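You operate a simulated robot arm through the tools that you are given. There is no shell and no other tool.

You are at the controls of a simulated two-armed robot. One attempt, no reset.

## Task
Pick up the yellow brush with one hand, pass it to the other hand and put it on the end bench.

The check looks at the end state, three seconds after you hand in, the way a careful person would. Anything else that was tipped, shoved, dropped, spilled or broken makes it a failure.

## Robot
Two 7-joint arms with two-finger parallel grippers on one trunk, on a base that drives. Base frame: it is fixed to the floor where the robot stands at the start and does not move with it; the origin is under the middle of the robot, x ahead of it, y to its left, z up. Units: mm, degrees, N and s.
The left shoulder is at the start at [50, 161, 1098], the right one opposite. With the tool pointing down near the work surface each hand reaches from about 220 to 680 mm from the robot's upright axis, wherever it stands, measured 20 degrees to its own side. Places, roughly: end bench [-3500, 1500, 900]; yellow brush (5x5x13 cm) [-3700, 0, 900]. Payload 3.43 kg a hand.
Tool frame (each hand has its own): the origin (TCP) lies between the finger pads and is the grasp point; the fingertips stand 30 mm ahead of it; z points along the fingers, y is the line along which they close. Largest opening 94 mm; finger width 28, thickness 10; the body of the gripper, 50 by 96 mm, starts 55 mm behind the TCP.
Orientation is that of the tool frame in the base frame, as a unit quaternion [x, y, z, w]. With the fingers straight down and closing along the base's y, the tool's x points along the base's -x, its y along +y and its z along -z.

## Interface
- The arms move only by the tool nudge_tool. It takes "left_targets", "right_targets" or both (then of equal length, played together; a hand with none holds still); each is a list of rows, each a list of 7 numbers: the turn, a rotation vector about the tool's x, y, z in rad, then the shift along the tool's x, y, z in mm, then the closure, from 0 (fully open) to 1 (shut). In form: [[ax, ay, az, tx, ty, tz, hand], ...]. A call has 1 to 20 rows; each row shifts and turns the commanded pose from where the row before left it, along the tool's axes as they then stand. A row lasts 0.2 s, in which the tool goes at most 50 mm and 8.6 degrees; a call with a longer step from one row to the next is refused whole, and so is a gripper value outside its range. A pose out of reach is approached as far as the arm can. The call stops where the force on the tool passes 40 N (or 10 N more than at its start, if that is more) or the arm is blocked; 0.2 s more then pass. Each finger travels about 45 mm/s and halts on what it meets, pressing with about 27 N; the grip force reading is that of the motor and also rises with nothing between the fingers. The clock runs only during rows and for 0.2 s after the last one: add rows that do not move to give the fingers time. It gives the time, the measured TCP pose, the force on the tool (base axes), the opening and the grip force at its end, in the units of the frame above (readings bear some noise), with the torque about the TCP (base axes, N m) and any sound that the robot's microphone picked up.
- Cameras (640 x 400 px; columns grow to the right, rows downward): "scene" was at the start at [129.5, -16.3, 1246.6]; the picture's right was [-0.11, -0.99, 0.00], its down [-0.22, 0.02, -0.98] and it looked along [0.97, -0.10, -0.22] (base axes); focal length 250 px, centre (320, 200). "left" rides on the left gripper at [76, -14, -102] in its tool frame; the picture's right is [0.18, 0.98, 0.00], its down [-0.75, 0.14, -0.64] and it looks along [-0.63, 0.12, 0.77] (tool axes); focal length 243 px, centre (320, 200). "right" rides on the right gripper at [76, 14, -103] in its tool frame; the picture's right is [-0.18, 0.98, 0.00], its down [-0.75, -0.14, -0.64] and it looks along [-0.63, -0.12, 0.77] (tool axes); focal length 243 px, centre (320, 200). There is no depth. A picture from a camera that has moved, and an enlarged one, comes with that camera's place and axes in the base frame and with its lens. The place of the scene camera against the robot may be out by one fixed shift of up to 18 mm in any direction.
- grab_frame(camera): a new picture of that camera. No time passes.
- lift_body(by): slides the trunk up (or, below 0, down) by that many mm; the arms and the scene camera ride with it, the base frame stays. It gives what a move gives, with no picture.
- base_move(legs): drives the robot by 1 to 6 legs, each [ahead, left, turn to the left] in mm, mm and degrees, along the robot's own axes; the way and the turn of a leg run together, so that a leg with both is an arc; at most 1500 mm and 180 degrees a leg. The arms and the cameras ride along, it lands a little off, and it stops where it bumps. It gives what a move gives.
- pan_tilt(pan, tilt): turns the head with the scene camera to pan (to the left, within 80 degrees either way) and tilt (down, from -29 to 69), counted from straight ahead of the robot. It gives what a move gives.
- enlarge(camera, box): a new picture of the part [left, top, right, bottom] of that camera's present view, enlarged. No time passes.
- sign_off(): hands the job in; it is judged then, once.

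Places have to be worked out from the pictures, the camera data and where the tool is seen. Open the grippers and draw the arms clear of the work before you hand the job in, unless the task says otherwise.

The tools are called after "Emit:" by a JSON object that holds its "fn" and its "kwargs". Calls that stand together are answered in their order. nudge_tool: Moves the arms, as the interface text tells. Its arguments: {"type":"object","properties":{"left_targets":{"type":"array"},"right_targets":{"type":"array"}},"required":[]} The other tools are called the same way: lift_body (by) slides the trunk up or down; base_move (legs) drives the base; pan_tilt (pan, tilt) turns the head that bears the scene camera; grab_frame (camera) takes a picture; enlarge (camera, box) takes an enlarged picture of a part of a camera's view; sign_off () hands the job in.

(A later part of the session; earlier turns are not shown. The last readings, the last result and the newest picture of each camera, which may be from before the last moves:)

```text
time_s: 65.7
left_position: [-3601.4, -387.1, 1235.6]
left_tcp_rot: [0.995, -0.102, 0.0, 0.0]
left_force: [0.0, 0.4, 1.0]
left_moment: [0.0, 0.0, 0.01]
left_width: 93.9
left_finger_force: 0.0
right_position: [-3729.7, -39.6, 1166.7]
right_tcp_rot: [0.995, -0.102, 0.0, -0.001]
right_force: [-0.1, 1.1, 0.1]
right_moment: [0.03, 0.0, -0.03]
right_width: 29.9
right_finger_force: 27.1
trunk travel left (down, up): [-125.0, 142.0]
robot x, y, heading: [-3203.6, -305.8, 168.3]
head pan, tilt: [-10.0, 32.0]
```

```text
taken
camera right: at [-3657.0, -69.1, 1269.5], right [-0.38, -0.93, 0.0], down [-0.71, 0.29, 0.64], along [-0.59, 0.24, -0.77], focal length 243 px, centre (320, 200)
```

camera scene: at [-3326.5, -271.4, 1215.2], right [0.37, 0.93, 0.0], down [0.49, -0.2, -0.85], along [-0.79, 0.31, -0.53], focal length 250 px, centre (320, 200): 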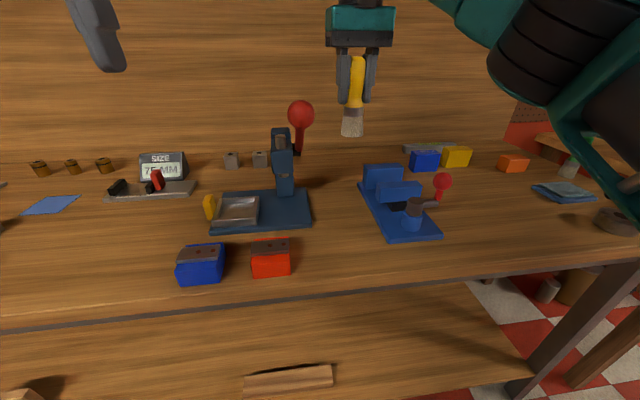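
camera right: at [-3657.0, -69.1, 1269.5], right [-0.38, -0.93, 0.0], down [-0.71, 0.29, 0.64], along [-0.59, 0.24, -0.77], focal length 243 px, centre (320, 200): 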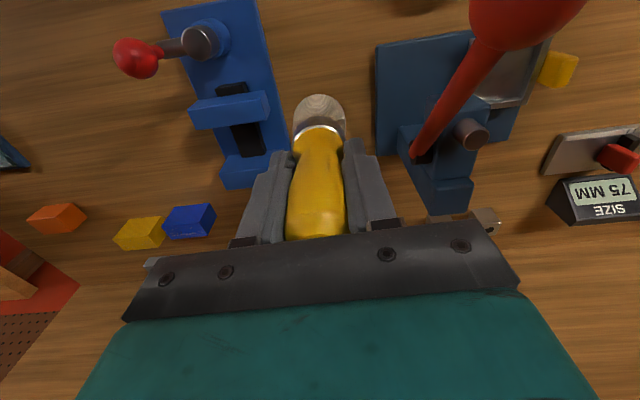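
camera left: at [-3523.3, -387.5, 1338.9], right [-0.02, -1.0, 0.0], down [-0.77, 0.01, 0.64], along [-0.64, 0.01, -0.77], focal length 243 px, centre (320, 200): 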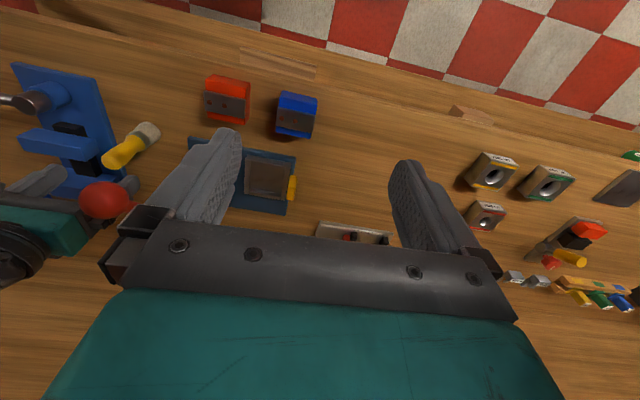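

The brush is up and held firmly. I draw the hand 200 mm back towards me, then drive backwards into the lane.

Emit:
{"fn": "nudge_tool", "kwargs": {"right_targets": [[0, 0, 0, 20, 0, 0, 1], [0, 0, 0, 30, 0, 0, 1], [0, 0, 0, 35, 0, 0, 1], [0, 0, 0, 35, 0, 0, 1], [0, 0, 0, 35, 0, 0, 1], [0, 0, 0, 30, 0, 0, 1], [0, 0, 0, 15, 0, 0, 1], [0, 0, 0, 0, 0, 0, 1]]}}

Emit:
{"fn": "base_move", "kwargs": {"legs": [[-400, 0, 0]]}}

Emit:
{"fn": "grab_frame", "kwargs": {"camera": "scene"}}

Emit:
{"fn": "pan_tilt", "kwargs": {"pan": -70, "tilt": 20}}

Emit:
{"fn": "grab_frame", "kwargs": {"camera": "scene"}}

```text
time_s: 67.5
left_position: [-3601.6, -385.6, 1236.6]
left_tcp_rot: [0.995, -0.102, -0.001, 0.0]
left_force: [-0.3, 0.6, -0.3]
left_moment: [0.03, -0.03, 0.0]
left_width: 94.1
left_finger_force: 0.0
right_position: [-3536.2, -81.0, 1166.4]
right_tcp_rot: [0.995, -0.101, 0.0, 0.0]
right_force: [-0.2, 0.2, -0.3]
right_moment: [0.0, 0.01, 0.01]
right_width: 30.1
right_finger_force: 27.0
trunk travel left (down, up): [-125.0, 142.0]
robot x, y, heading: [-3202.7, -305.8, 168.3]
head pan, tilt: [-10.0, 32.0]
```

```text
time_s: 70.0
left_position: [-3216.1, -466.6, 1237.0]
left_tcp_rot: [0.995, -0.1, -0.001, 0.0]
left_force: [0.0, -0.4, 0.1]
left_moment: [0.02, 0.04, 0.01]
left_width: 94.1
left_finger_force: 0.0
right_position: [-3153.3, -161.6, 1164.5]
right_tcp_rot: [0.995, -0.1, 0.001, 0.0]
right_force: [0.8, -0.2, -0.6]
right_moment: [0.0, 0.09, -0.02]
right_width: 30.1
right_finger_force: 26.8
trunk travel left (down, up): [-125.0, 142.0]
robot x, y, heading: [-2816.2, -383.6, 168.7]
head pan, tilt: [-10.0, 32.0]
```

```text
taken
camera scene: at [-2941.5, -350.5, 1215.3], right [0.36, 0.93, 0.0], down [0.49, -0.19, -0.85], along [-0.79, 0.31, -0.53], focal length 250 px, centre (320, 200)
```

scene: 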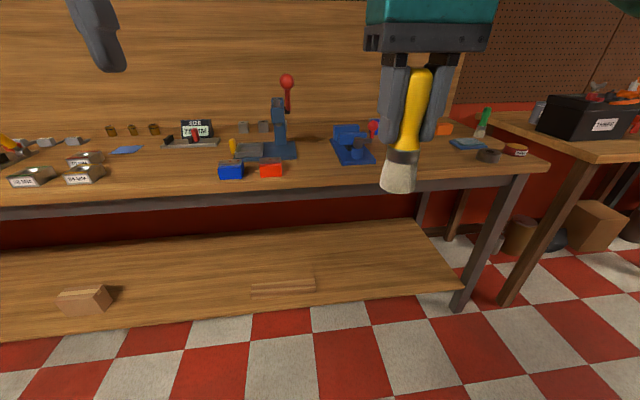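

```text
time_s: 71.3
left_position: [-3216.4, -467.0, 1235.9]
left_tcp_rot: [0.995, -0.1, -0.001, 0.0]
left_force: [0.0, 0.7, -0.3]
left_moment: [0.0, -0.02, 0.0]
left_width: 93.8
left_finger_force: 0.1
right_position: [-3152.8, -161.2, 1164.8]
right_tcp_rot: [0.995, -0.1, -0.001, 0.0]
right_force: [0.0, 0.2, -1.1]
right_moment: [0.01, 0.01, 0.02]
right_width: 30.0
right_finger_force: 27.1
trunk travel left (down, up): [-125.0, 142.0]
robot x, y, heading: [-2818.8, -381.6, 168.6]
head pan, tilt: [-70.0, 20.0]
```

```text
taken
camera scene: at [-2872.5, -291.1, 1234.4], right [0.99, 0.15, 0.0], down [0.05, -0.34, -0.94], along [-0.14, 0.93, -0.34], focal length 250 px, centre (320, 200)
```

scene: 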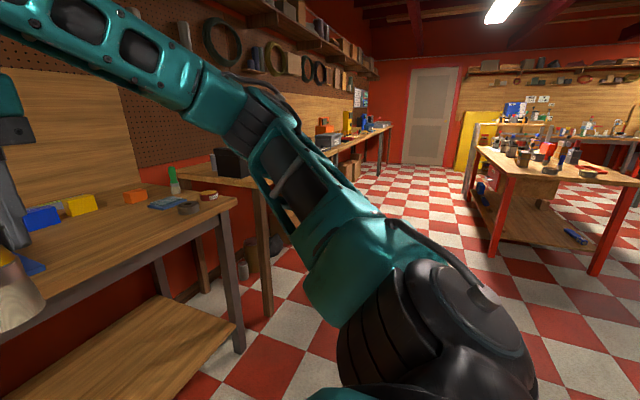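

The brush hangs straight in the right hand, and I stand in free space. For the pass I will have the left hand take the ferrule from the side with its fingers nearly level: first I turn the left tool in place, yaw -120°, to see if the wrist can do it.

Emit:
{"fn": "nudge_tool", "kwargs": {"left_targets": [[0, 0, -0.1496, 0, 0, 0, 0], [0, 0, -0.1496, 0, 0, 0, 0], [0, 0, -0.1496, 0, 0, 0, 0], [0, 0, -0.1496, 0, 0, 0, 0], [0, 0, -0.1496, 0, 0, 0, 0], [0, 0, -0.1496, 0, 0, 0, 0], [0, 0, -0.1496, 0, 0, 0, 0], [0, 0, -0.1496, 0, 0, 0, 0], [0, 0, -0.1496, 0, 0, 0, 0], [0, 0, -0.1496, 0, 0, 0, 0], [0, 0, -0.1496, 0, 0, 0, 0], [0, 0, -0.1496, 0, 0, 0, 0], [0, 0, -0.1496, 0, 0, 0, 0], [0, 0, -0.1496, 0, 0, 0, 0], [0, 0, 0, 0, 0, 0, 0]]}}

Emit:
{"fn": "pan_tilt", "kwargs": {"pan": 0, "tilt": 10}}

Emit:
{"fn": "grab_frame", "kwargs": {"camera": "scene"}}

```text
time_s: 74.5
left_position: [-3215.4, -467.5, 1236.2]
left_tcp_rot: [0.582, 0.813, 0.0, 0.0]
left_force: [-0.8, 0.4, 0.1]
left_moment: [0.0, 0.0, 0.0]
left_width: 94.1
left_finger_force: 0.0
right_position: [-3152.8, -161.9, 1164.1]
right_tcp_rot: [0.995, -0.099, 0.0, 0.0]
right_force: [0.1, 0.1, -1.7]
right_moment: [0.04, 0.02, 0.0]
right_width: 29.9
right_finger_force: 26.8
trunk travel left (down, up): [-125.0, 142.0]
robot x, y, heading: [-2818.0, -385.9, 168.6]
head pan, tilt: [-70.0, 20.0]
```

```text
time_s: 75.9
left_position: [-3216.1, -467.1, 1236.1]
left_tcp_rot: [0.583, 0.812, 0.0, -0.001]
left_force: [-1.4, 0.3, -0.4]
left_moment: [-0.01, 0.01, -0.04]
left_width: 94.0
left_finger_force: 0.1
right_position: [-3152.6, -161.1, 1165.5]
right_tcp_rot: [0.995, -0.099, -0.001, 0.0]
right_force: [-0.4, -0.2, -0.5]
right_moment: [0.0, 0.01, 0.01]
right_width: 29.8
right_finger_force: 27.2
trunk travel left (down, up): [-125.0, 142.0]
robot x, y, heading: [-2813.1, -384.7, 168.5]
head pan, tilt: [0.0, 10.0]
```

```text
taken
camera scene: at [-2949.6, -364.7, 1250.7], right [0.2, 0.98, 0.0], down [0.17, -0.03, -0.98], along [-0.97, 0.2, -0.17], focal length 250 px, centre (320, 200)
```

scene: 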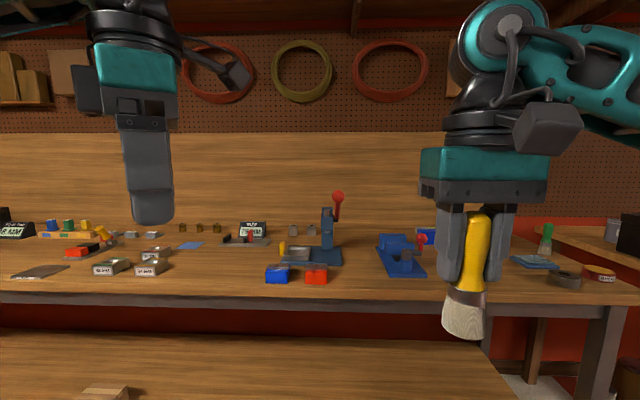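

The yaw worked. Now I pitch the left tool up by about 80° so its fingers point right-forward, nearly level.

Emit:
{"fn": "nudge_tool", "kwargs": {"left_targets": [[0, 0.14, 0, 0, 0, 0, 0], [0, 0.14, 0, 0, 0, 0, 0], [0, 0.14, 0, 0, 0, 0, 0], [0, 0.14, 0, 0, 0, 0, 0], [0, 0.14, 0, 0, 0, 0, 0], [0, 0.14, 0, 0, 0, 0, 0], [0, 0.14, 0, 0, 0, 0, 0], [0, 0.14, 0, 0, 0, 0, 0], [0, 0.14, 0, 0, 0, 0, 0], [0, 0.14, 0, 0, 0, 0, 0], [0, 0, 0, 0, 0, 0, 0]]}}

Emit:
{"fn": "grab_frame", "kwargs": {"camera": "scene"}}

Emit:
{"fn": "grab_frame", "kwargs": {"camera": "left"}}

```text
time_s: 78.3
left_position: [-3218.1, -465.8, 1235.6]
left_tcp_rot: [0.447, 0.62, 0.376, -0.524]
left_force: [-0.5, 0.0, 0.0]
left_moment: [0.02, 0.01, 0.01]
left_width: 93.9
left_finger_force: 0.0
right_position: [-3153.1, -161.9, 1165.4]
right_tcp_rot: [0.995, -0.099, -0.001, 0.0]
right_force: [0.7, 0.0, -0.6]
right_moment: [-0.01, 0.0, -0.05]
right_width: 29.9
right_finger_force: 27.2
trunk travel left (down, up): [-125.0, 142.0]
robot x, y, heading: [-2816.3, -384.4, 168.5]
head pan, tilt: [0.0, 10.0]
```

```text
taken
camera scene: at [-2949.6, -364.7, 1250.7], right [0.2, 0.98, 0.0], down [0.17, -0.03, -0.98], along [-0.97, 0.19, -0.17], focal length 250 px, centre (320, 200)
```

scene: 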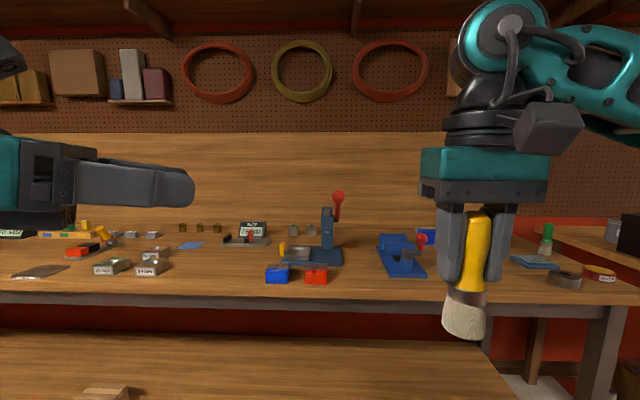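

```text
taken
camera left: at [-3201.3, -554.5, 1328.3], right [0.92, 0.34, 0.18], down [0.38, -0.68, -0.64], along [-0.1, 0.65, -0.75], focal length 243 px, centre (320, 200)
```

left: 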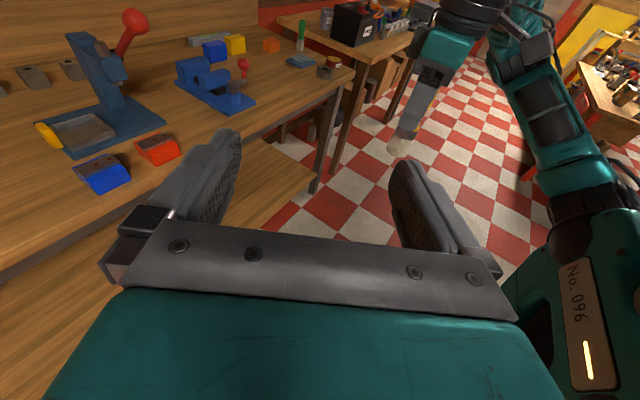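

The left hand now points right-forward, 10° below level, camera on top. I bring the right hand (with the brush) to the middle in front of me and the left to a standoff 120 mm short of the ferrule.

Emit:
{"fn": "nudge_tool", "kwargs": {"right_targets": [[0, 0, 0, -20, 14, 0, 1], [0, 0, 0, -20, 14, 0, 1], [0, 0, 0, -20, 14, 0, 1], [0, 0, 0, -20, 14, 0, 1], [0, 0, 0, -17, 14, 0, 1], [0, 0, 0, 0, 0, 0, 1]]}}

Emit:
{"fn": "nudge_tool", "kwargs": {"left_targets": [[0, 0, 0, -22, 10, 0, 0], [0, 0, 0, -22, 10, 0, 0], [0, 0, 0, -22, 10, 0, 0], [0, 0, 0, -23, 10, 0, 0], [0, 0, 0, 0, 0, 30, 0], [0, 0, 0, 0, 0, 30, 0], [0, 0, 0, 0, 0, 30, 0], [0, 0, 0, 0, 0, 30, 0], [0, 0, 0, 0, 0, 30, 0], [0, 0, 0, 0, 0, 0, 0], [0, 0, 0, 0, 0, 0, 0]]}}

Emit:
{"fn": "grab_frame", "kwargs": {"camera": "scene"}}

Emit:
{"fn": "grab_frame", "kwargs": {"camera": "left"}}

```text
time_s: 79.7
left_position: [-3217.2, -466.8, 1235.2]
left_tcp_rot: [0.448, 0.621, 0.376, -0.522]
left_force: [0.4, -0.1, -0.2]
left_moment: [0.03, 0.01, 0.0]
left_width: 94.0
left_finger_force: 0.1
right_position: [-3261.9, -209.5, 1164.6]
right_tcp_rot: [0.995, -0.1, 0.0, 0.0]
right_force: [-0.2, -0.4, -1.6]
right_moment: [0.02, -0.01, 0.03]
right_width: 29.6
right_finger_force: 27.5
trunk travel left (down, up): [-125.0, 142.0]
robot x, y, heading: [-2813.9, -386.1, 168.7]
head pan, tilt: [0.0, 10.0]
```

```text
time_s: 82.1
left_position: [-3220.2, -327.6, 1125.0]
left_tcp_rot: [0.446, 0.621, 0.375, -0.523]
left_force: [0.6, 0.7, -0.6]
left_moment: [0.0, -0.02, -0.02]
left_width: 93.8
left_finger_force: 0.0
right_position: [-3262.4, -210.5, 1166.3]
right_tcp_rot: [0.995, -0.099, -0.001, 0.0]
right_force: [0.5, 0.0, -0.5]
right_moment: [0.02, 0.02, 0.01]
right_width: 29.8
right_finger_force: 26.9
trunk travel left (down, up): [-125.0, 142.0]
robot x, y, heading: [-2813.7, -384.3, 168.7]
head pan, tilt: [0.0, 10.0]
```

```text
taken
camera scene: at [-2949.6, -364.8, 1250.7], right [0.2, 0.98, 0.0], down [0.17, -0.03, -0.98], along [-0.97, 0.19, -0.17], focal length 250 px, centre (320, 200)
```

scene: 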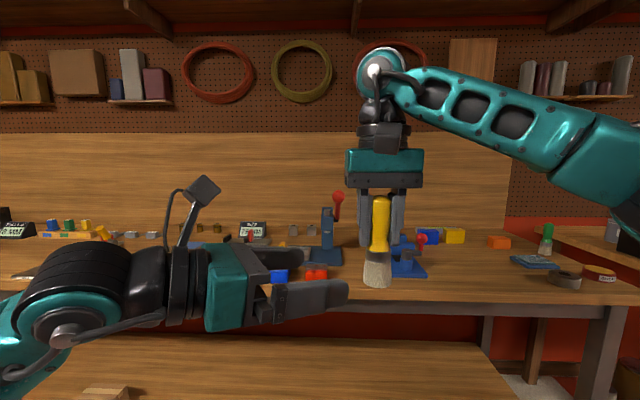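

```text
taken
camera left: at [-3205.6, -415.1, 1216.8], right [0.92, 0.34, 0.18], down [0.38, -0.68, -0.63], along [-0.1, 0.65, -0.75], focal length 243 px, centre (320, 200)
```

left: 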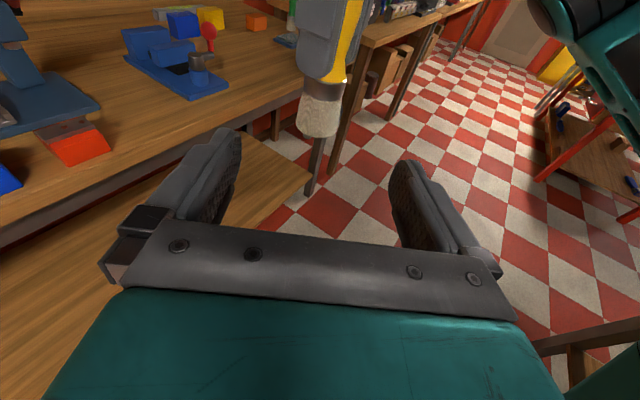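

Both hands are in place; the left camera shows the brush centred between the left fingers. I enlarge to check the ferrule's position.

Emit:
{"fn": "enlarge", "kwargs": {"camera": "left", "box": [240, 0, 400, 150]}}

Emit:
{"fn": "enlarge", "kwargs": {"camera": "scene", "box": [220, 150, 460, 330]}}

```text
2.67 times, centred on (320, 75) of left
camera zoom: at [-3205.6, -415.1, 1216.8], right [0.92, 0.34, 0.18], down [0.38, -0.68, -0.63], along [-0.1, 0.65, -0.75], focal length 647 px, centre (320, 533)
```

zoom: 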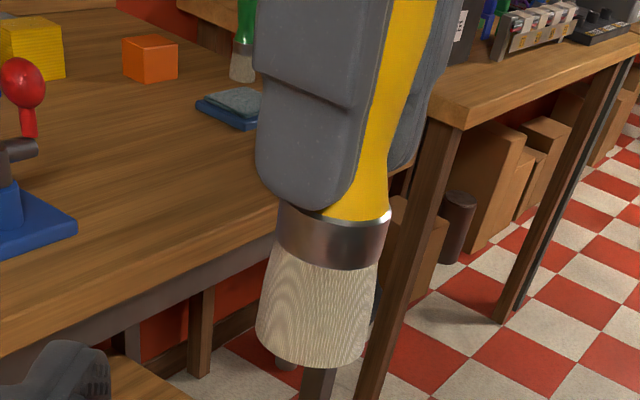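

```text
2.22 times, centred on (340, 240) of scene
camera zoom: at [-2949.6, -364.8, 1250.7], right [0.2, 0.98, 0.0], down [0.17, -0.03, -0.98], along [-0.97, 0.19, -0.17], focal length 555 px, centre (276, 111)
```

zoom: 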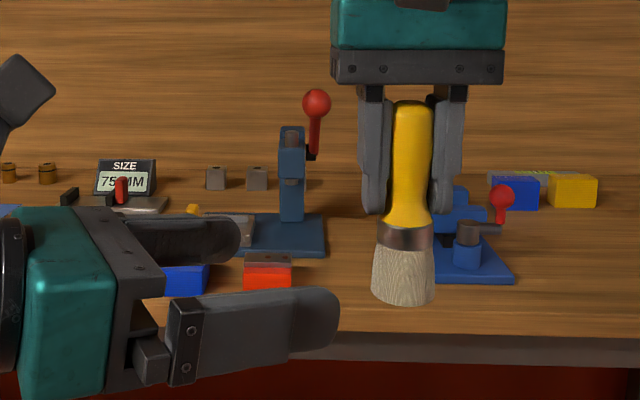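

Both views show the brush foot at z ≈ 1081, 87 mm below the right TCP (so the pick bench is really at ≈ 875), ferrule at 32–50 above the foot. To keep clear of the right fingertips I aim the left hand 30 mm above the foot: a shift of x +6, y -2, z +125 in its tool frame.

Emit:
{"fn": "nudge_tool", "kwargs": {"left_targets": [[0, 0, 0, 6, -2, 0, 0], [0, 0, 0, 0, 0, 25, 0], [0, 0, 0, 0, 0, 25, 0], [0, 0, 0, 0, 0, 25, 0], [0, 0, 0, 0, 0, 0, 0], [0, 0, 0, 0, 0, 0, 0]]}}

Emit:
{"fn": "grab_frame", "kwargs": {"camera": "left"}}

Emit:
{"fn": "enlarge", "kwargs": {"camera": "scene", "box": [220, 150, 460, 330]}}

Emit:
{"fn": "grab_frame", "kwargs": {"camera": "right"}}

```text
time_s: 83.5
left_position: [-3246.4, -256.6, 1117.3]
left_tcp_rot: [0.446, 0.621, 0.376, -0.524]
left_force: [-0.9, 0.3, -0.8]
left_moment: [-0.02, -0.03, -0.01]
left_width: 94.0
left_finger_force: 0.0
right_position: [-3261.7, -209.9, 1165.8]
right_tcp_rot: [0.995, -0.1, 0.0, 0.0]
right_force: [-0.6, 0.5, -1.3]
right_moment: [0.01, -0.03, 0.01]
right_width: 30.3
right_finger_force: 27.1
trunk travel left (down, up): [-125.0, 142.0]
robot x, y, heading: [-2812.7, -384.1, 168.5]
head pan, tilt: [0.0, 10.0]
```

```text
taken
camera left: at [-3231.6, -344.2, 1210.1], right [0.92, 0.34, 0.18], down [0.38, -0.68, -0.63], along [-0.1, 0.65, -0.75], focal length 243 px, centre (320, 200)
```

left: 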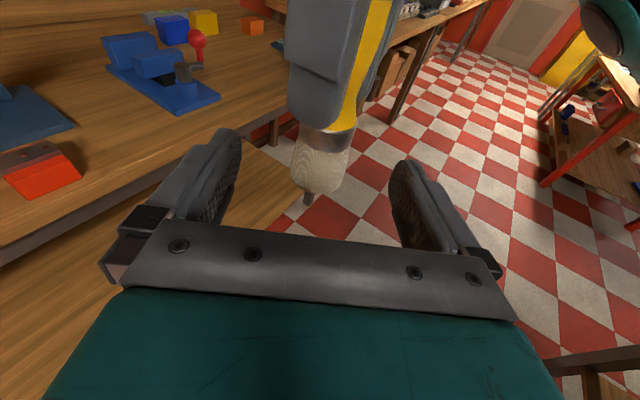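

```text
2.22 times, centred on (340, 240) of scene
camera zoom: at [-2949.6, -364.8, 1250.7], right [0.2, 0.98, 0.0], down [0.17, -0.03, -0.98], along [-0.97, 0.19, -0.17], focal length 555 px, centre (276, 111)
```

zoom: 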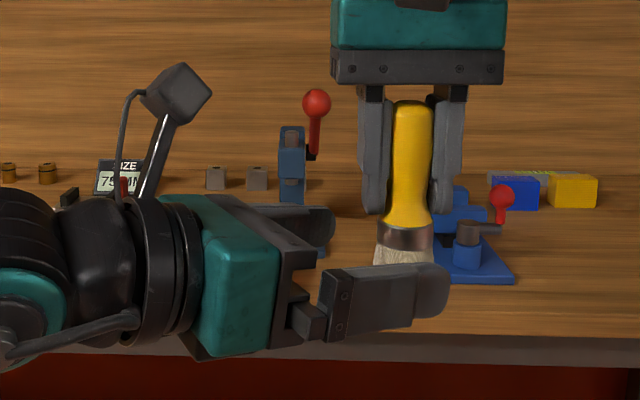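

```text
taken
camera right: at [-3188.5, -239.3, 1268.3], right [-0.38, -0.93, 0.0], down [-0.71, 0.29, 0.64], along [-0.59, 0.24, -0.77], focal length 243 px, centre (320, 200)
```

right: 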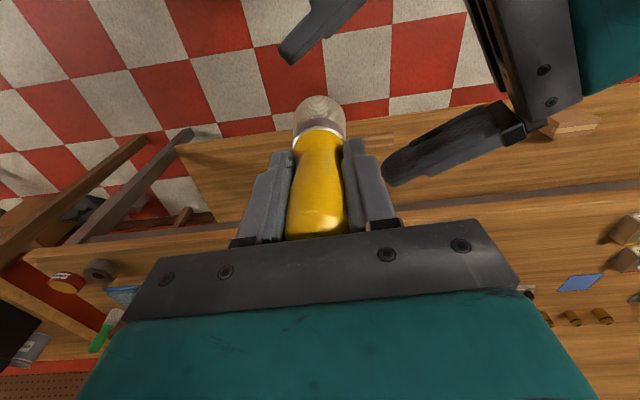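

The left fingers straddle the brush line, centred, below the right fingertips. I advance the last 49 mm and look.

Emit:
{"fn": "nudge_tool", "kwargs": {"left_targets": [[0, 0, 0, 0, 0, 20, 0], [0, 0, 0, 0, 0, 20, 0], [0, 0, 0, 0, 0, 9, 0], [0, 0, 0, 0, 0, 0, 0], [0, 0, 0, 0, 0, 0, 0]]}}

Emit:
{"fn": "grab_frame", "kwargs": {"camera": "left"}}

Emit:
{"fn": "enlarge", "kwargs": {"camera": "scene", "box": [220, 150, 460, 330]}}

Emit:
{"fn": "grab_frame", "kwargs": {"camera": "right"}}

```text
time_s: 84.7
left_position: [-3263.1, -211.2, 1108.0]
left_tcp_rot: [0.447, 0.621, 0.376, -0.523]
left_force: [0.8, 0.1, -0.3]
left_moment: [0.0, -0.03, -0.02]
left_width: 94.2
left_finger_force: 0.1
right_position: [-3262.6, -210.3, 1165.7]
right_tcp_rot: [0.995, -0.099, 0.0, 0.0]
right_force: [-0.4, -0.5, 1.1]
right_moment: [-0.01, 0.0, 0.02]
right_width: 29.9
right_finger_force: 27.6
trunk travel left (down, up): [-125.0, 142.0]
robot x, y, heading: [-2812.8, -383.9, 168.6]
head pan, tilt: [0.0, 10.0]
```

```text
taken
camera left: at [-3246.9, -299.1, 1200.8], right [0.92, 0.34, 0.18], down [0.38, -0.68, -0.63], along [-0.1, 0.65, -0.75], focal length 243 px, centre (320, 200)
```

left: 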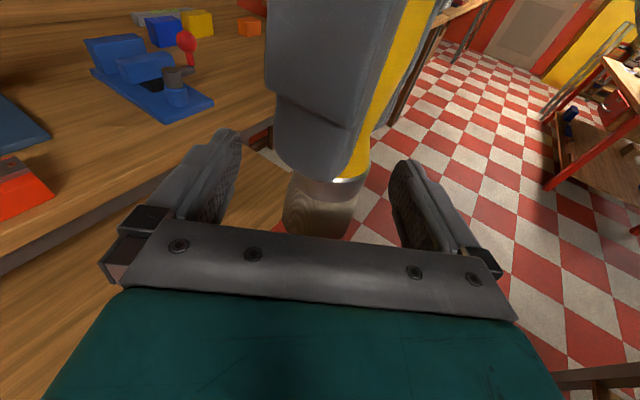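

```text
2.22 times, centred on (340, 240) of scene
camera zoom: at [-2949.6, -364.8, 1250.7], right [0.2, 0.98, 0.0], down [0.17, -0.03, -0.98], along [-0.97, 0.19, -0.17], focal length 555 px, centre (276, 111)
```

zoom: 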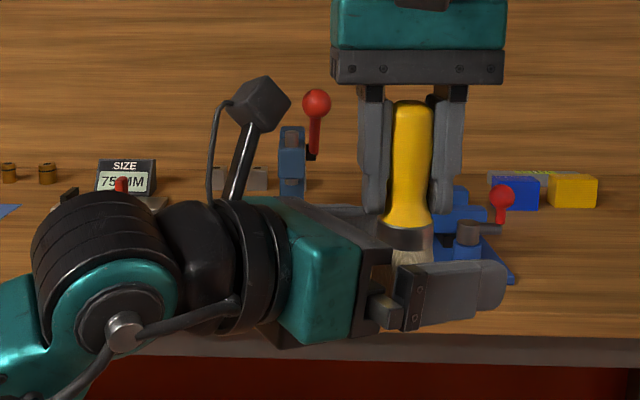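

```text
taken
camera right: at [-3188.5, -239.3, 1268.3], right [-0.38, -0.93, 0.0], down [-0.71, 0.29, 0.64], along [-0.59, 0.24, -0.77], focal length 243 px, centre (320, 200)
```

right: 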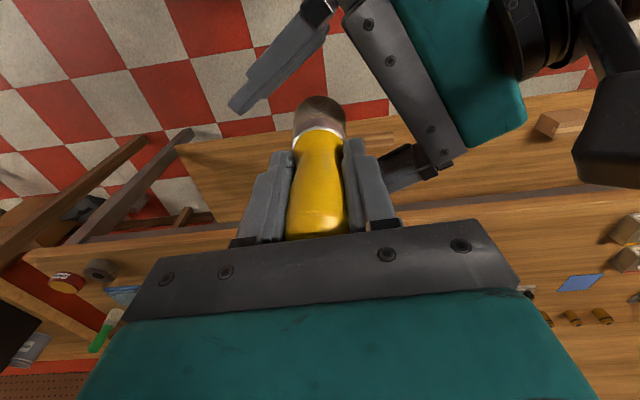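

The ferrule and bristles are between the left pads, the right fingers clear above. I close the left hand.

Emit:
{"fn": "nudge_tool", "kwargs": {"left_targets": [[0, 0, 0, 0, 0, 0, 1], [0, 0, 0, 0, 0, 0, 1], [0, 0, 0, 0, 0, 0, 1], [0, 0, 0, 0, 0, 0, 1], [0, 0, 0, 0, 0, 0, 1], [0, 0, 0, 0, 0, 0, 1], [0, 0, 0, 0, 0, 0, 1]]}}

Emit:
{"fn": "grab_frame", "kwargs": {"camera": "left"}}

Emit:
{"fn": "enlarge", "kwargs": {"camera": "scene", "box": [220, 150, 460, 330]}}

```text
time_s: 86.3
left_position: [-3262.8, -211.7, 1107.9]
left_tcp_rot: [0.447, 0.62, 0.377, -0.523]
left_force: [13.1, 4.0, -1.4]
left_moment: [0.03, 0.18, -0.02]
left_width: 42.0
left_finger_force: 27.3
right_position: [-3262.2, -211.0, 1165.2]
right_tcp_rot: [0.995, -0.099, 0.0, 0.001]
right_force: [-13.0, -3.1, 1.3]
right_moment: [-0.21, 0.54, 0.0]
right_width: 30.0
right_finger_force: 27.3
trunk travel left (down, up): [-125.0, 142.0]
robot x, y, heading: [-2815.5, -384.6, 168.4]
head pan, tilt: [0.0, 10.0]
```

```text
taken
camera left: at [-3246.2, -298.8, 1200.8], right [0.92, 0.34, 0.18], down [0.37, -0.68, -0.63], along [-0.09, 0.65, -0.75], focal length 243 px, centre (320, 200)
```

left: 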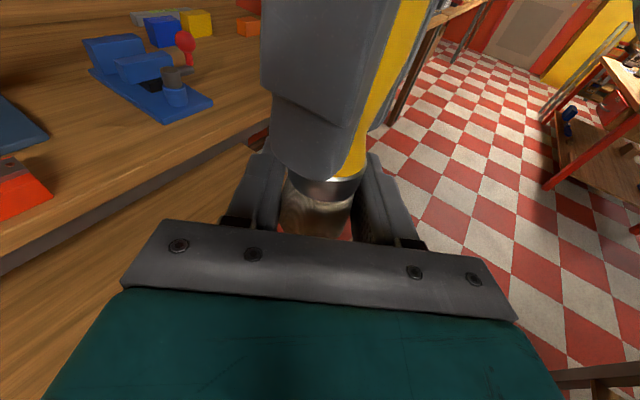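

```text
2.22 times, centred on (340, 240) of scene
camera zoom: at [-2949.6, -364.8, 1250.7], right [0.2, 0.98, 0.0], down [0.17, -0.03, -0.98], along [-0.97, 0.19, -0.17], focal length 555 px, centre (276, 111)
```

zoom: 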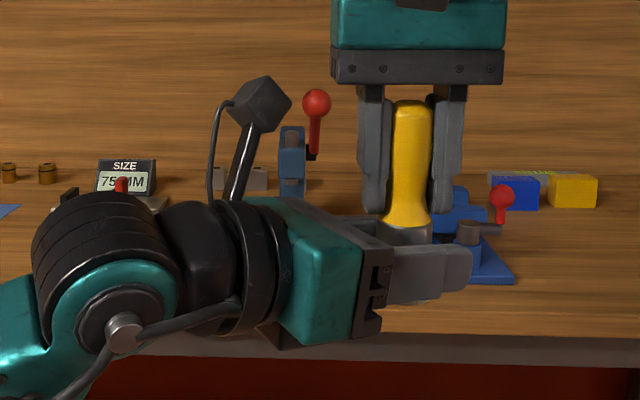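

The left hand holds 42 mm, but a 13 N side force shows it is a little off-centre. I shift the left by small steps along its +y to take out the strain before the right lets go.

Emit:
{"fn": "nudge_tool", "kwargs": {"left_targets": [[0, 0, 0, 0, 1, 0, 1], [0, 0, 0, 0, 0, 0, 1], [0, 0, 0, 0, 0, 0, 1]]}}

```text
time_s: 87.1
left_position: [-3261.1, -211.1, 1108.7]
left_tcp_rot: [0.447, 0.621, 0.376, -0.523]
left_force: [8.8, 6.1, -0.4]
left_moment: [-0.02, -0.05, 0.08]
left_width: 42.0
left_finger_force: 27.3
right_position: [-3261.5, -210.1, 1166.2]
right_tcp_rot: [0.995, -0.1, 0.001, -0.001]
right_force: [-8.4, -5.5, 0.4]
right_moment: [-0.28, 0.53, -0.06]
right_width: 30.0
right_finger_force: 26.7
trunk travel left (down, up): [-125.0, 142.0]
robot x, y, heading: [-2812.7, -385.5, 168.6]
head pan, tilt: [0.0, 10.0]
```

The strain fell from about 14 to 10 N; I continue with 2 mm more.

Emit:
{"fn": "nudge_tool", "kwargs": {"left_targets": [[0, 0, 0, 0, 1, 0, 1], [0, 0, 0, 0, 1, 0, 1], [0, 0, 0, 0, 0, 0, 1], [0, 0, 0, 0, 0, 0, 1]]}}

```text
time_s: 88.1
left_position: [-3259.8, -211.5, 1108.4]
left_tcp_rot: [0.445, 0.622, 0.374, -0.524]
left_force: [-8.3, 6.1, -1.9]
left_moment: [0.06, 0.03, -0.05]
left_width: 42.1
left_finger_force: 26.7
right_position: [-3261.8, -209.4, 1165.9]
right_tcp_rot: [0.995, -0.098, 0.001, 0.0]
right_force: [8.5, -6.9, 2.1]
right_moment: [-0.41, -0.46, 0.02]
right_width: 30.0
right_finger_force: 27.1
trunk travel left (down, up): [-125.0, 142.0]
robot x, y, heading: [-2813.6, -385.5, 168.8]
head pan, tilt: [0.0, 10.0]
```

Now it is slightly over the other way; I step back 0.8 mm in y and forward 1 mm along the fingers.

Emit:
{"fn": "nudge_tool", "kwargs": {"left_targets": [[0, 0, 0, 0, -0.8, 1, 1], [0, 0, 0, 0, 0, 0, 1], [0, 0, 0, 0, 0, 0, 1]]}}

```text
time_s: 88.9
left_position: [-3259.8, -210.5, 1107.9]
left_tcp_rot: [0.446, 0.622, 0.375, -0.524]
left_force: [-8.1, 0.8, -3.5]
left_moment: [0.22, 0.0, -0.05]
left_width: 41.7
left_finger_force: 27.1
right_position: [-3262.1, -210.6, 1166.7]
right_tcp_rot: [0.995, -0.1, 0.0, 0.0]
right_force: [8.1, -1.8, 3.5]
right_moment: [-0.3, -0.48, 0.05]
right_width: 29.7
right_finger_force: 26.9
trunk travel left (down, up): [-125.0, 142.0]
robot x, y, heading: [-2815.6, -386.0, 168.8]
head pan, tilt: [0.0, 10.0]
```

A further 0.6 mm, then the right hand opens only partly (to about 56 mm) so its fingers stay clear of the left gripper.

Emit:
{"fn": "nudge_tool", "kwargs": {"left_targets": [[0, 0, 0, 0, -0.6, 0, 1], [0, 0, 0, 0, 0, 0, 1], [0, 0, 0, 0, 0, 0, 1], [0, 0, 0, 0, 0, 0, 1], [0, 0, 0, 0, 0, 0, 1], [0, 0, 0, 0, 0, 0, 1]], "right_targets": [[0, 0, 0, 0, 0, 0, 1], [0, 0, 0, 0, 0, 0, 1], [0, 0, 0, 0, 0, 0, 0.4], [0, 0, 0, 0, 0, 0, 0.4], [0, 0, 0, 0, 0, 0, 0.4], [0, 0, 0, 0, 0, 0, 0.4]]}}

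Emit:
{"fn": "grab_frame", "kwargs": {"camera": "right"}}

Emit:
{"fn": "grab_frame", "kwargs": {"camera": "scene"}}

```text
time_s: 90.3
left_position: [-3259.1, -211.0, 1108.4]
left_tcp_rot: [0.447, 0.621, 0.376, -0.523]
left_force: [0.6, 0.6, 0.5]
left_moment: [-0.01, -0.02, 0.01]
left_width: 42.1
left_finger_force: 27.4
right_position: [-3262.3, -208.9, 1165.1]
right_tcp_rot: [0.995, -0.099, 0.0, 0.0]
right_force: [-0.3, -0.8, 0.0]
right_moment: [0.02, -0.01, -0.02]
right_width: 56.4
right_finger_force: 0.0
trunk travel left (down, up): [-125.0, 142.0]
robot x, y, heading: [-2815.5, -383.8, 168.7]
head pan, tilt: [0.0, 10.0]
```

```text
taken
camera right: at [-3188.5, -239.3, 1268.4], right [-0.38, -0.93, 0.0], down [-0.71, 0.29, 0.64], along [-0.59, 0.24, -0.77], focal length 243 px, centre (320, 200)
```

right: 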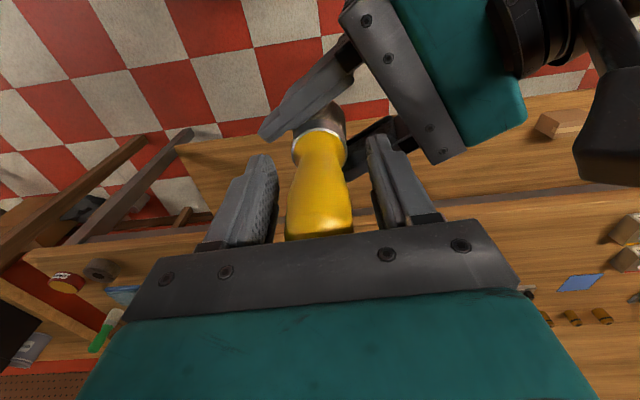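

```text
taken
camera scene: at [-2949.6, -364.8, 1250.7], right [0.2, 0.98, 0.0], down [0.17, -0.03, -0.98], along [-0.97, 0.19, -0.17], focal length 250 px, centre (320, 200)
```

scene: 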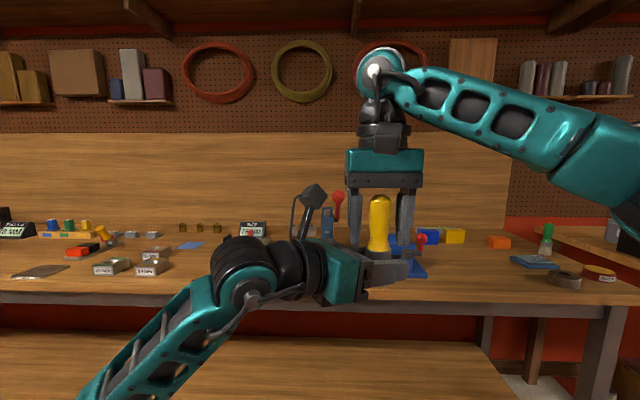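

The left hand alone holds the brush and the right is free. I raise the right hand clear of the brush top and draw it to the right.

Emit:
{"fn": "nudge_tool", "kwargs": {"right_targets": [[0, 0, 0, 0, 0, -20, 0.4], [0, 0, 0, 0, 0, -25, 0.4], [0, 0, 0, 0, 0, -25, 0.4], [0, 0, 0, 0, 0, -25, 0.4], [0, 0, 0, 0, 0, -10, 0.4], [0, 0, 0, 0, 0, 0, 0.4]]}}

Emit:
{"fn": "grab_frame", "kwargs": {"camera": "scene"}}

Emit:
{"fn": "grab_frame", "kwargs": {"camera": "left"}}

```text
time_s: 91.7
left_position: [-3260.4, -211.2, 1110.2]
left_tcp_rot: [0.447, 0.62, 0.376, -0.523]
left_force: [-0.2, 0.4, -0.4]
left_moment: [0.01, -0.01, -0.01]
left_width: 41.5
left_finger_force: 26.9
right_position: [-3263.7, -209.1, 1269.8]
right_tcp_rot: [0.995, -0.099, 0.0, 0.002]
right_force: [-0.5, -1.1, -0.3]
right_moment: [-0.01, 0.01, 0.01]
right_width: 56.3
right_finger_force: 0.1
trunk travel left (down, up): [-125.0, 142.0]
robot x, y, heading: [-2815.8, -389.1, 168.6]
head pan, tilt: [0.0, 10.0]
```

```text
taken
camera scene: at [-2949.7, -364.7, 1250.7], right [0.2, 0.98, 0.0], down [0.17, -0.03, -0.98], along [-0.97, 0.19, -0.17], focal length 250 px, centre (320, 200)
```

scene: 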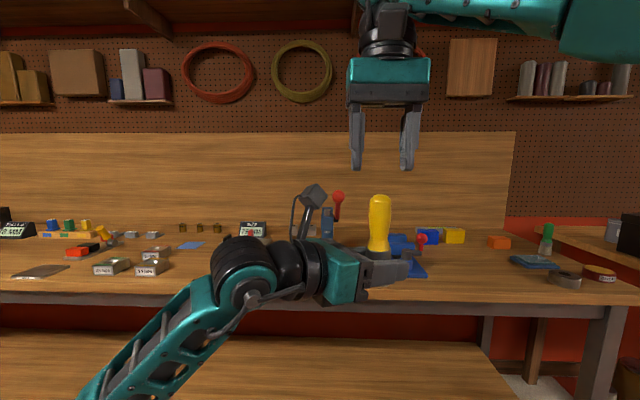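

```text
taken
camera left: at [-3245.4, -298.4, 1201.6], right [0.92, 0.34, 0.18], down [0.38, -0.68, -0.63], along [-0.1, 0.65, -0.75], focal length 243 px, centre (320, 200)
```

left: 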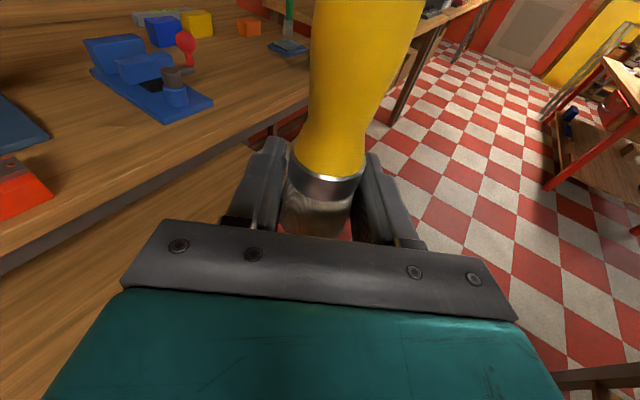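

The pass is done: the brush is firm and upright in the left hand. I bring the right hand back beside me, then drive 1.7 m to my right, parallel to the benches, toward the end bench (edge from about [-3390, 895] to [-3090, 1965]).

Emit:
{"fn": "nudge_tool", "kwargs": {"right_targets": [[0, 0, 0, 30, -30, 0, 0.4], [0, 0, 0, 30, -30, 0, 0.4], [0, 0, 0, 30, -30, 0, 0.4], [0, 0, 0, 30, -30, 0, 0.4], [0, 0, 0, 10, 0, 0, 0.4], [0, 0, 0, 0, 0, 0, 0.4]]}}

Emit:
{"fn": "base_move", "kwargs": {"legs": [[0, -850, 0], [0, -800, -4]]}}

Emit:
{"fn": "pan_tilt", "kwargs": {"pan": 0, "tilt": 30}}

Emit:
{"fn": "grab_frame", "kwargs": {"camera": "scene"}}

Emit:
{"fn": "grab_frame", "kwargs": {"camera": "left"}}

```text
time_s: 93.1
left_position: [-3259.8, -210.5, 1109.3]
left_tcp_rot: [0.446, 0.622, 0.375, -0.523]
left_force: [0.0, 0.0, 0.0]
left_moment: [0.0, -0.01, 0.01]
left_width: 41.7
left_finger_force: 26.5
right_position: [-3111.9, -118.9, 1270.3]
right_tcp_rot: [0.995, -0.099, 0.0, 0.0]
right_force: [-1.0, 0.5, -0.5]
right_moment: [-0.01, -0.01, 0.02]
right_width: 56.7
right_finger_force: 0.1
trunk travel left (down, up): [-125.0, 142.0]
robot x, y, heading: [-2813.3, -386.2, 168.4]
head pan, tilt: [0.0, 10.0]
```

```text
time_s: 108.1
left_position: [-2864.4, 1461.7, 1108.9]
left_tcp_rot: [0.478, 0.596, 0.403, -0.503]
left_force: [0.4, -0.2, -0.7]
left_moment: [0.02, 0.01, 0.0]
left_width: 41.4
left_finger_force: 26.8
right_position: [-2707.6, 1537.4, 1270.5]
right_tcp_rot: [0.989, -0.15, 0.0, 0.0]
right_force: [0.0, 1.0, 0.1]
right_moment: [-0.03, 0.02, 0.03]
right_width: 56.6
right_finger_force: 0.0
trunk travel left (down, up): [-125.0, 142.0]
robot x, y, heading: [-2440.7, 1241.8, 162.8]
head pan, tilt: [0.0, 10.0]
```

```text
time_s: 108.9
left_position: [-2865.0, 1461.3, 1108.8]
left_tcp_rot: [0.479, 0.597, 0.403, -0.503]
left_force: [0.5, 1.0, 0.5]
left_moment: [-0.02, 0.03, 0.0]
left_width: 41.5
left_finger_force: 26.7
right_position: [-2706.0, 1537.2, 1271.7]
right_tcp_rot: [0.989, -0.15, 0.0, 0.0]
right_force: [-0.3, 0.4, -0.4]
right_moment: [0.03, 0.01, -0.01]
right_width: 56.5
right_finger_force: 0.1
trunk travel left (down, up): [-125.0, 142.0]
robot x, y, heading: [-2439.8, 1246.6, 162.6]
head pan, tilt: [0.0, 30.0]
```

```text
taken
camera scene: at [-2568.2, 1275.0, 1218.4], right [0.3, 0.95, 0.0], down [0.48, -0.15, -0.87], along [-0.83, 0.26, -0.5], focal length 250 px, centre (320, 200)
```

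scene: 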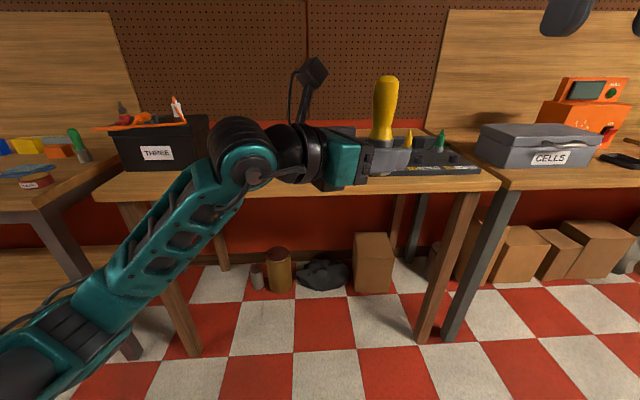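

```text
taken
camera left: at [-2858.6, 1372.6, 1201.6], right [0.95, 0.25, 0.18], down [0.3, -0.71, -0.63], along [-0.03, 0.66, -0.75], focal length 243 px, centre (320, 200)
```

left: 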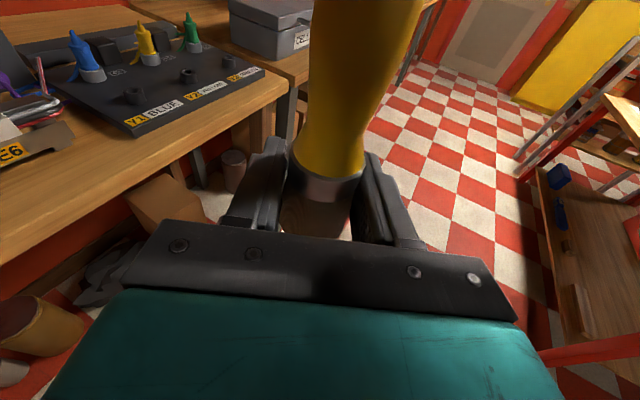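

The end bench is ahead: box THREE at its left end, trays and a board with bottles to the right; my left arm hides its middle. I look through the right camera and pan the head for a free view.

Emit:
{"fn": "grab_frame", "kwargs": {"camera": "right"}}

Emit:
{"fn": "enlarge", "kwargs": {"camera": "scene", "box": [80, 80, 520, 220]}}

```text
taken
camera right: at [-2637.1, 1500.9, 1373.3], right [-0.47, -0.88, 0.0], down [-0.68, 0.36, 0.64], along [-0.57, 0.3, -0.77], focal length 243 px, centre (320, 200)
```

right: 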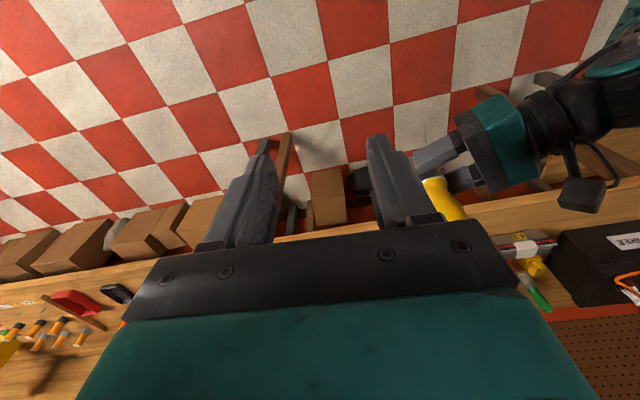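

```text
1.45 times, centred on (300, 150) of scene
camera zoom: at [-2568.2, 1275.0, 1218.4], right [0.3, 0.95, 0.0], down [0.48, -0.15, -0.87], along [-0.83, 0.26, -0.5], focal length 363 px, centre (349, 273)
```

zoom: 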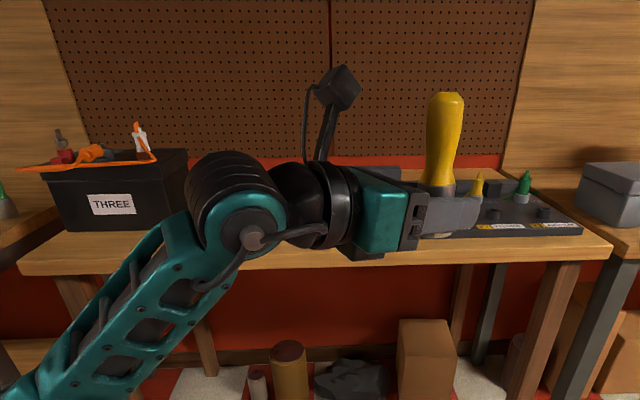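

My own arm blocks the middle of the bench, so I shift 400 mm to my left to see it right of the arm.

Emit:
{"fn": "base_move", "kwargs": {"legs": [[0, 400, 0]]}}

Emit:
{"fn": "pan_tilt", "kwargs": {"pan": -25, "tilt": 25}}

Emit:
{"fn": "grab_frame", "kwargs": {"camera": "scene"}}

Emit:
{"fn": "grab_frame", "kwargs": {"camera": "right"}}

```text
time_s: 113.0
left_position: [-2985.0, 1072.7, 1109.0]
left_tcp_rot: [0.476, 0.599, 0.4, -0.504]
left_force: [-0.2, -0.3, 0.2]
left_moment: [0.01, 0.01, -0.01]
left_width: 41.4
left_finger_force: 26.8
right_position: [-2828.6, 1149.9, 1269.9]
right_tcp_rot: [0.989, -0.147, 0.0, 0.0]
right_force: [0.2, 0.3, 0.0]
right_moment: [-0.03, 0.0, 0.0]
right_width: 56.2
right_finger_force: 0.0
trunk travel left (down, up): [-125.0, 142.0]
robot x, y, heading: [-2558.6, 858.5, 163.4]
head pan, tilt: [0.0, 30.0]
```

```text
time_s: 113.9
left_position: [-2985.0, 1072.3, 1108.9]
left_tcp_rot: [0.476, 0.599, 0.4, -0.504]
left_force: [0.0, 0.1, -0.8]
left_moment: [-0.01, -0.01, 0.0]
left_width: 41.2
left_finger_force: 27.6
right_position: [-2827.0, 1149.1, 1272.5]
right_tcp_rot: [0.989, -0.147, -0.001, 0.0]
right_force: [0.3, 0.2, 0.5]
right_moment: [0.02, 0.02, 0.0]
right_width: 56.3
right_finger_force: 0.0
trunk travel left (down, up): [-125.0, 142.0]
robot x, y, heading: [-2557.9, 858.7, 163.1]
head pan, tilt: [-25.0, 25.0]
```

```text
taken
camera scene: at [-2669.1, 923.7, 1226.3], right [0.67, 0.75, 0.0], down [0.32, -0.28, -0.91], along [-0.68, 0.6, -0.42], focal length 250 px, centre (320, 200)
```

scene: 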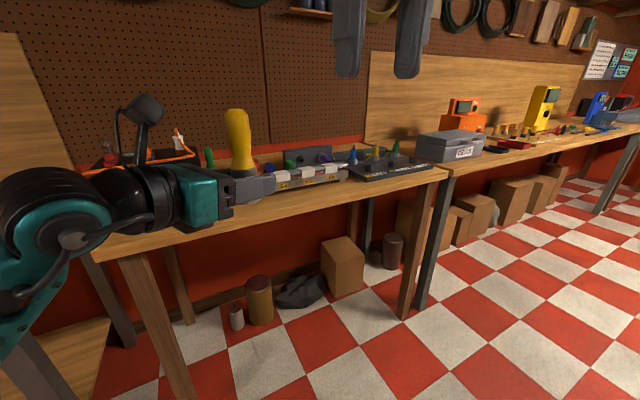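

```text
taken
camera right: at [-2757.5, 1113.8, 1373.3], right [-0.46, -0.89, 0.0], down [-0.68, 0.35, 0.64], along [-0.57, 0.3, -0.77], focal length 243 px, centre (320, 200)
```

right: 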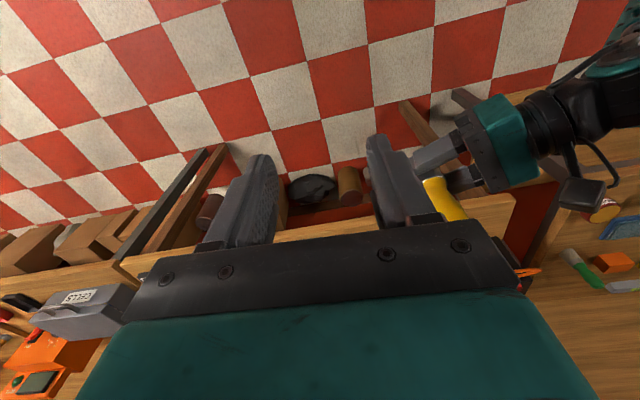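

I enlarge the bench surface to find a free place.

Emit:
{"fn": "enlarge", "kwargs": {"camera": "scene", "box": [200, 120, 460, 240]}}

Emit:
{"fn": "enlarge", "kwargs": {"camera": "scene", "box": [60, 110, 260, 260]}}

```text
2.46 times, centred on (330, 180) of scene
camera zoom: at [-2669.1, 923.7, 1226.3], right [0.67, 0.75, 0.0], down [0.32, -0.28, -0.91], along [-0.68, 0.6, -0.42], focal length 615 px, centre (295, 249)
```

zoom: 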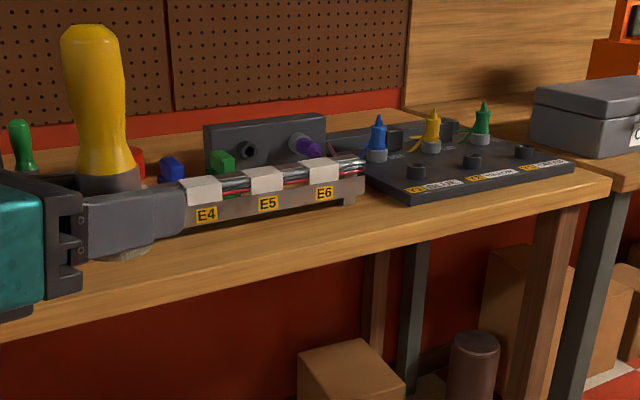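

```text
2.67 times, centred on (160, 185) of scene
camera zoom: at [-2669.1, 923.7, 1226.3], right [0.67, 0.75, 0.0], down [0.32, -0.28, -0.91], along [-0.68, 0.6, -0.42], focal length 666 px, centre (747, 240)
```

zoom: 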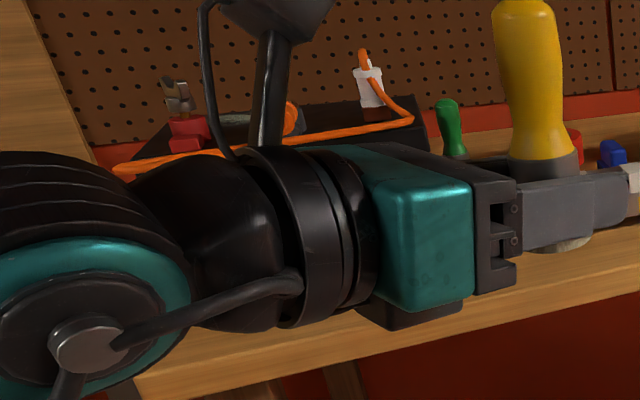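

A wire tray (E4–E6) and a bottle board fill the right part; I need to look down on the surface. I raise the trunk for a higher camera and lower the left hand out of the line of sight, well short of the bench edge.

Emit:
{"fn": "lift_body", "kwargs": {"by": 140}}

Emit:
{"fn": "nudge_tool", "kwargs": {"left_targets": [[0, 0, 0, -30, 0, 0, 1], [0, 0, 0, -40, 0, 0, 1], [0, 0, 0, -40, 0, 0, 1], [0, 0, 0, -40, 0, 0, 1], [0, 0, 0, -40, 0, 0, 1], [0, 0, 0, -30, 0, 0, 1], [0, 0, 0, -20, 0, 0, 1], [0, 0, 0, 0, 0, 0, 1]]}}

Emit:
{"fn": "grab_frame", "kwargs": {"camera": "scene"}}

```text
time_s: 115.6
left_position: [-2985.1, 1072.6, 1249.8]
left_tcp_rot: [0.476, 0.599, 0.4, -0.505]
left_force: [-0.5, 0.7, -0.7]
left_moment: [0.01, 0.02, 0.02]
left_width: 41.5
left_finger_force: 27.1
right_position: [-2827.9, 1150.3, 1409.5]
right_tcp_rot: [0.989, -0.148, 0.001, 0.0]
right_force: [-0.3, -0.5, 0.7]
right_moment: [-0.06, -0.04, 0.0]
right_width: 56.5
right_finger_force: 0.1
trunk travel left (down, up): [-265.0, 2.0]
robot x, y, heading: [-2559.8, 856.4, 163.2]
head pan, tilt: [-25.0, 25.0]
```

```text
time_s: 117.4
left_position: [-2978.3, 1034.1, 1012.8]
left_tcp_rot: [0.475, 0.599, 0.4, -0.505]
left_force: [0.1, 0.1, -0.2]
left_moment: [-0.01, -0.01, 0.0]
left_width: 41.5
left_finger_force: 26.9
right_position: [-2828.6, 1151.0, 1410.5]
right_tcp_rot: [0.989, -0.146, 0.001, 0.0]
right_force: [0.5, 1.1, -0.2]
right_moment: [-0.02, -0.01, 0.03]
right_width: 56.3
right_finger_force: 0.0
trunk travel left (down, up): [-265.0, 2.0]
robot x, y, heading: [-2558.1, 854.3, 163.1]
head pan, tilt: [-25.0, 25.0]
```

```text
taken
camera scene: at [-2669.0, 923.8, 1366.3], right [0.67, 0.74, 0.0], down [0.31, -0.28, -0.91], along [-0.68, 0.6, -0.42], focal length 250 px, centre (320, 200)
```

scene: 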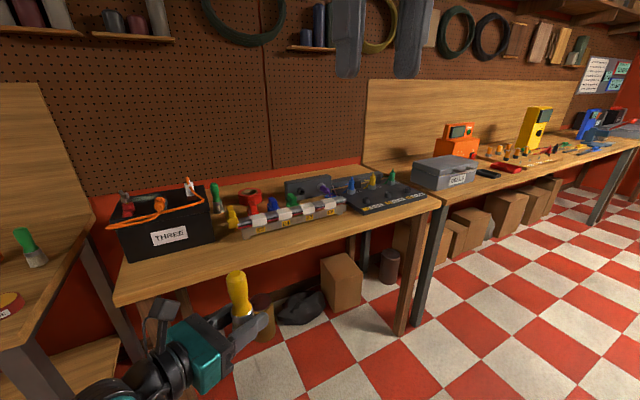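

Now the bench is in clear view. I enlarge it to measure the free strip in front of the tray and the box.

Emit:
{"fn": "enlarge", "kwargs": {"camera": "scene", "box": [100, 150, 440, 310]}}

Emit:
{"fn": "enlarge", "kwargs": {"camera": "scene", "box": [190, 165, 350, 265]}}

```text
1.88 times, centred on (270, 230) of scene
camera zoom: at [-2669.0, 923.8, 1366.3], right [0.67, 0.74, 0.0], down [0.31, -0.28, -0.91], along [-0.68, 0.6, -0.42], focal length 470 px, centre (414, 144)
```

zoom: 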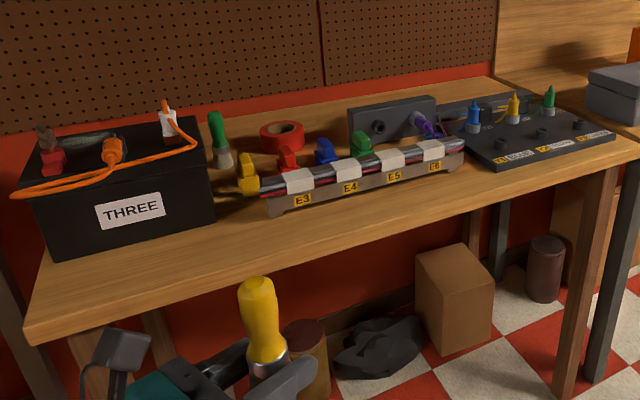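

```text
4.00 times, centred on (270, 215) of scene
camera zoom: at [-2669.0, 923.8, 1366.3], right [0.67, 0.74, 0.0], down [0.31, -0.28, -0.91], along [-0.68, 0.6, -0.42], focal length 999 px, centre (520, 140)
```

zoom: 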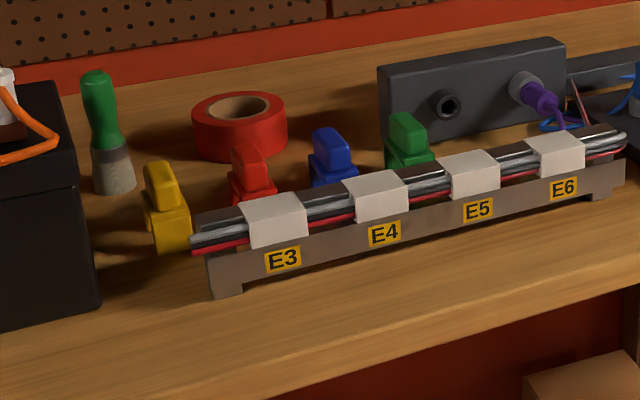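

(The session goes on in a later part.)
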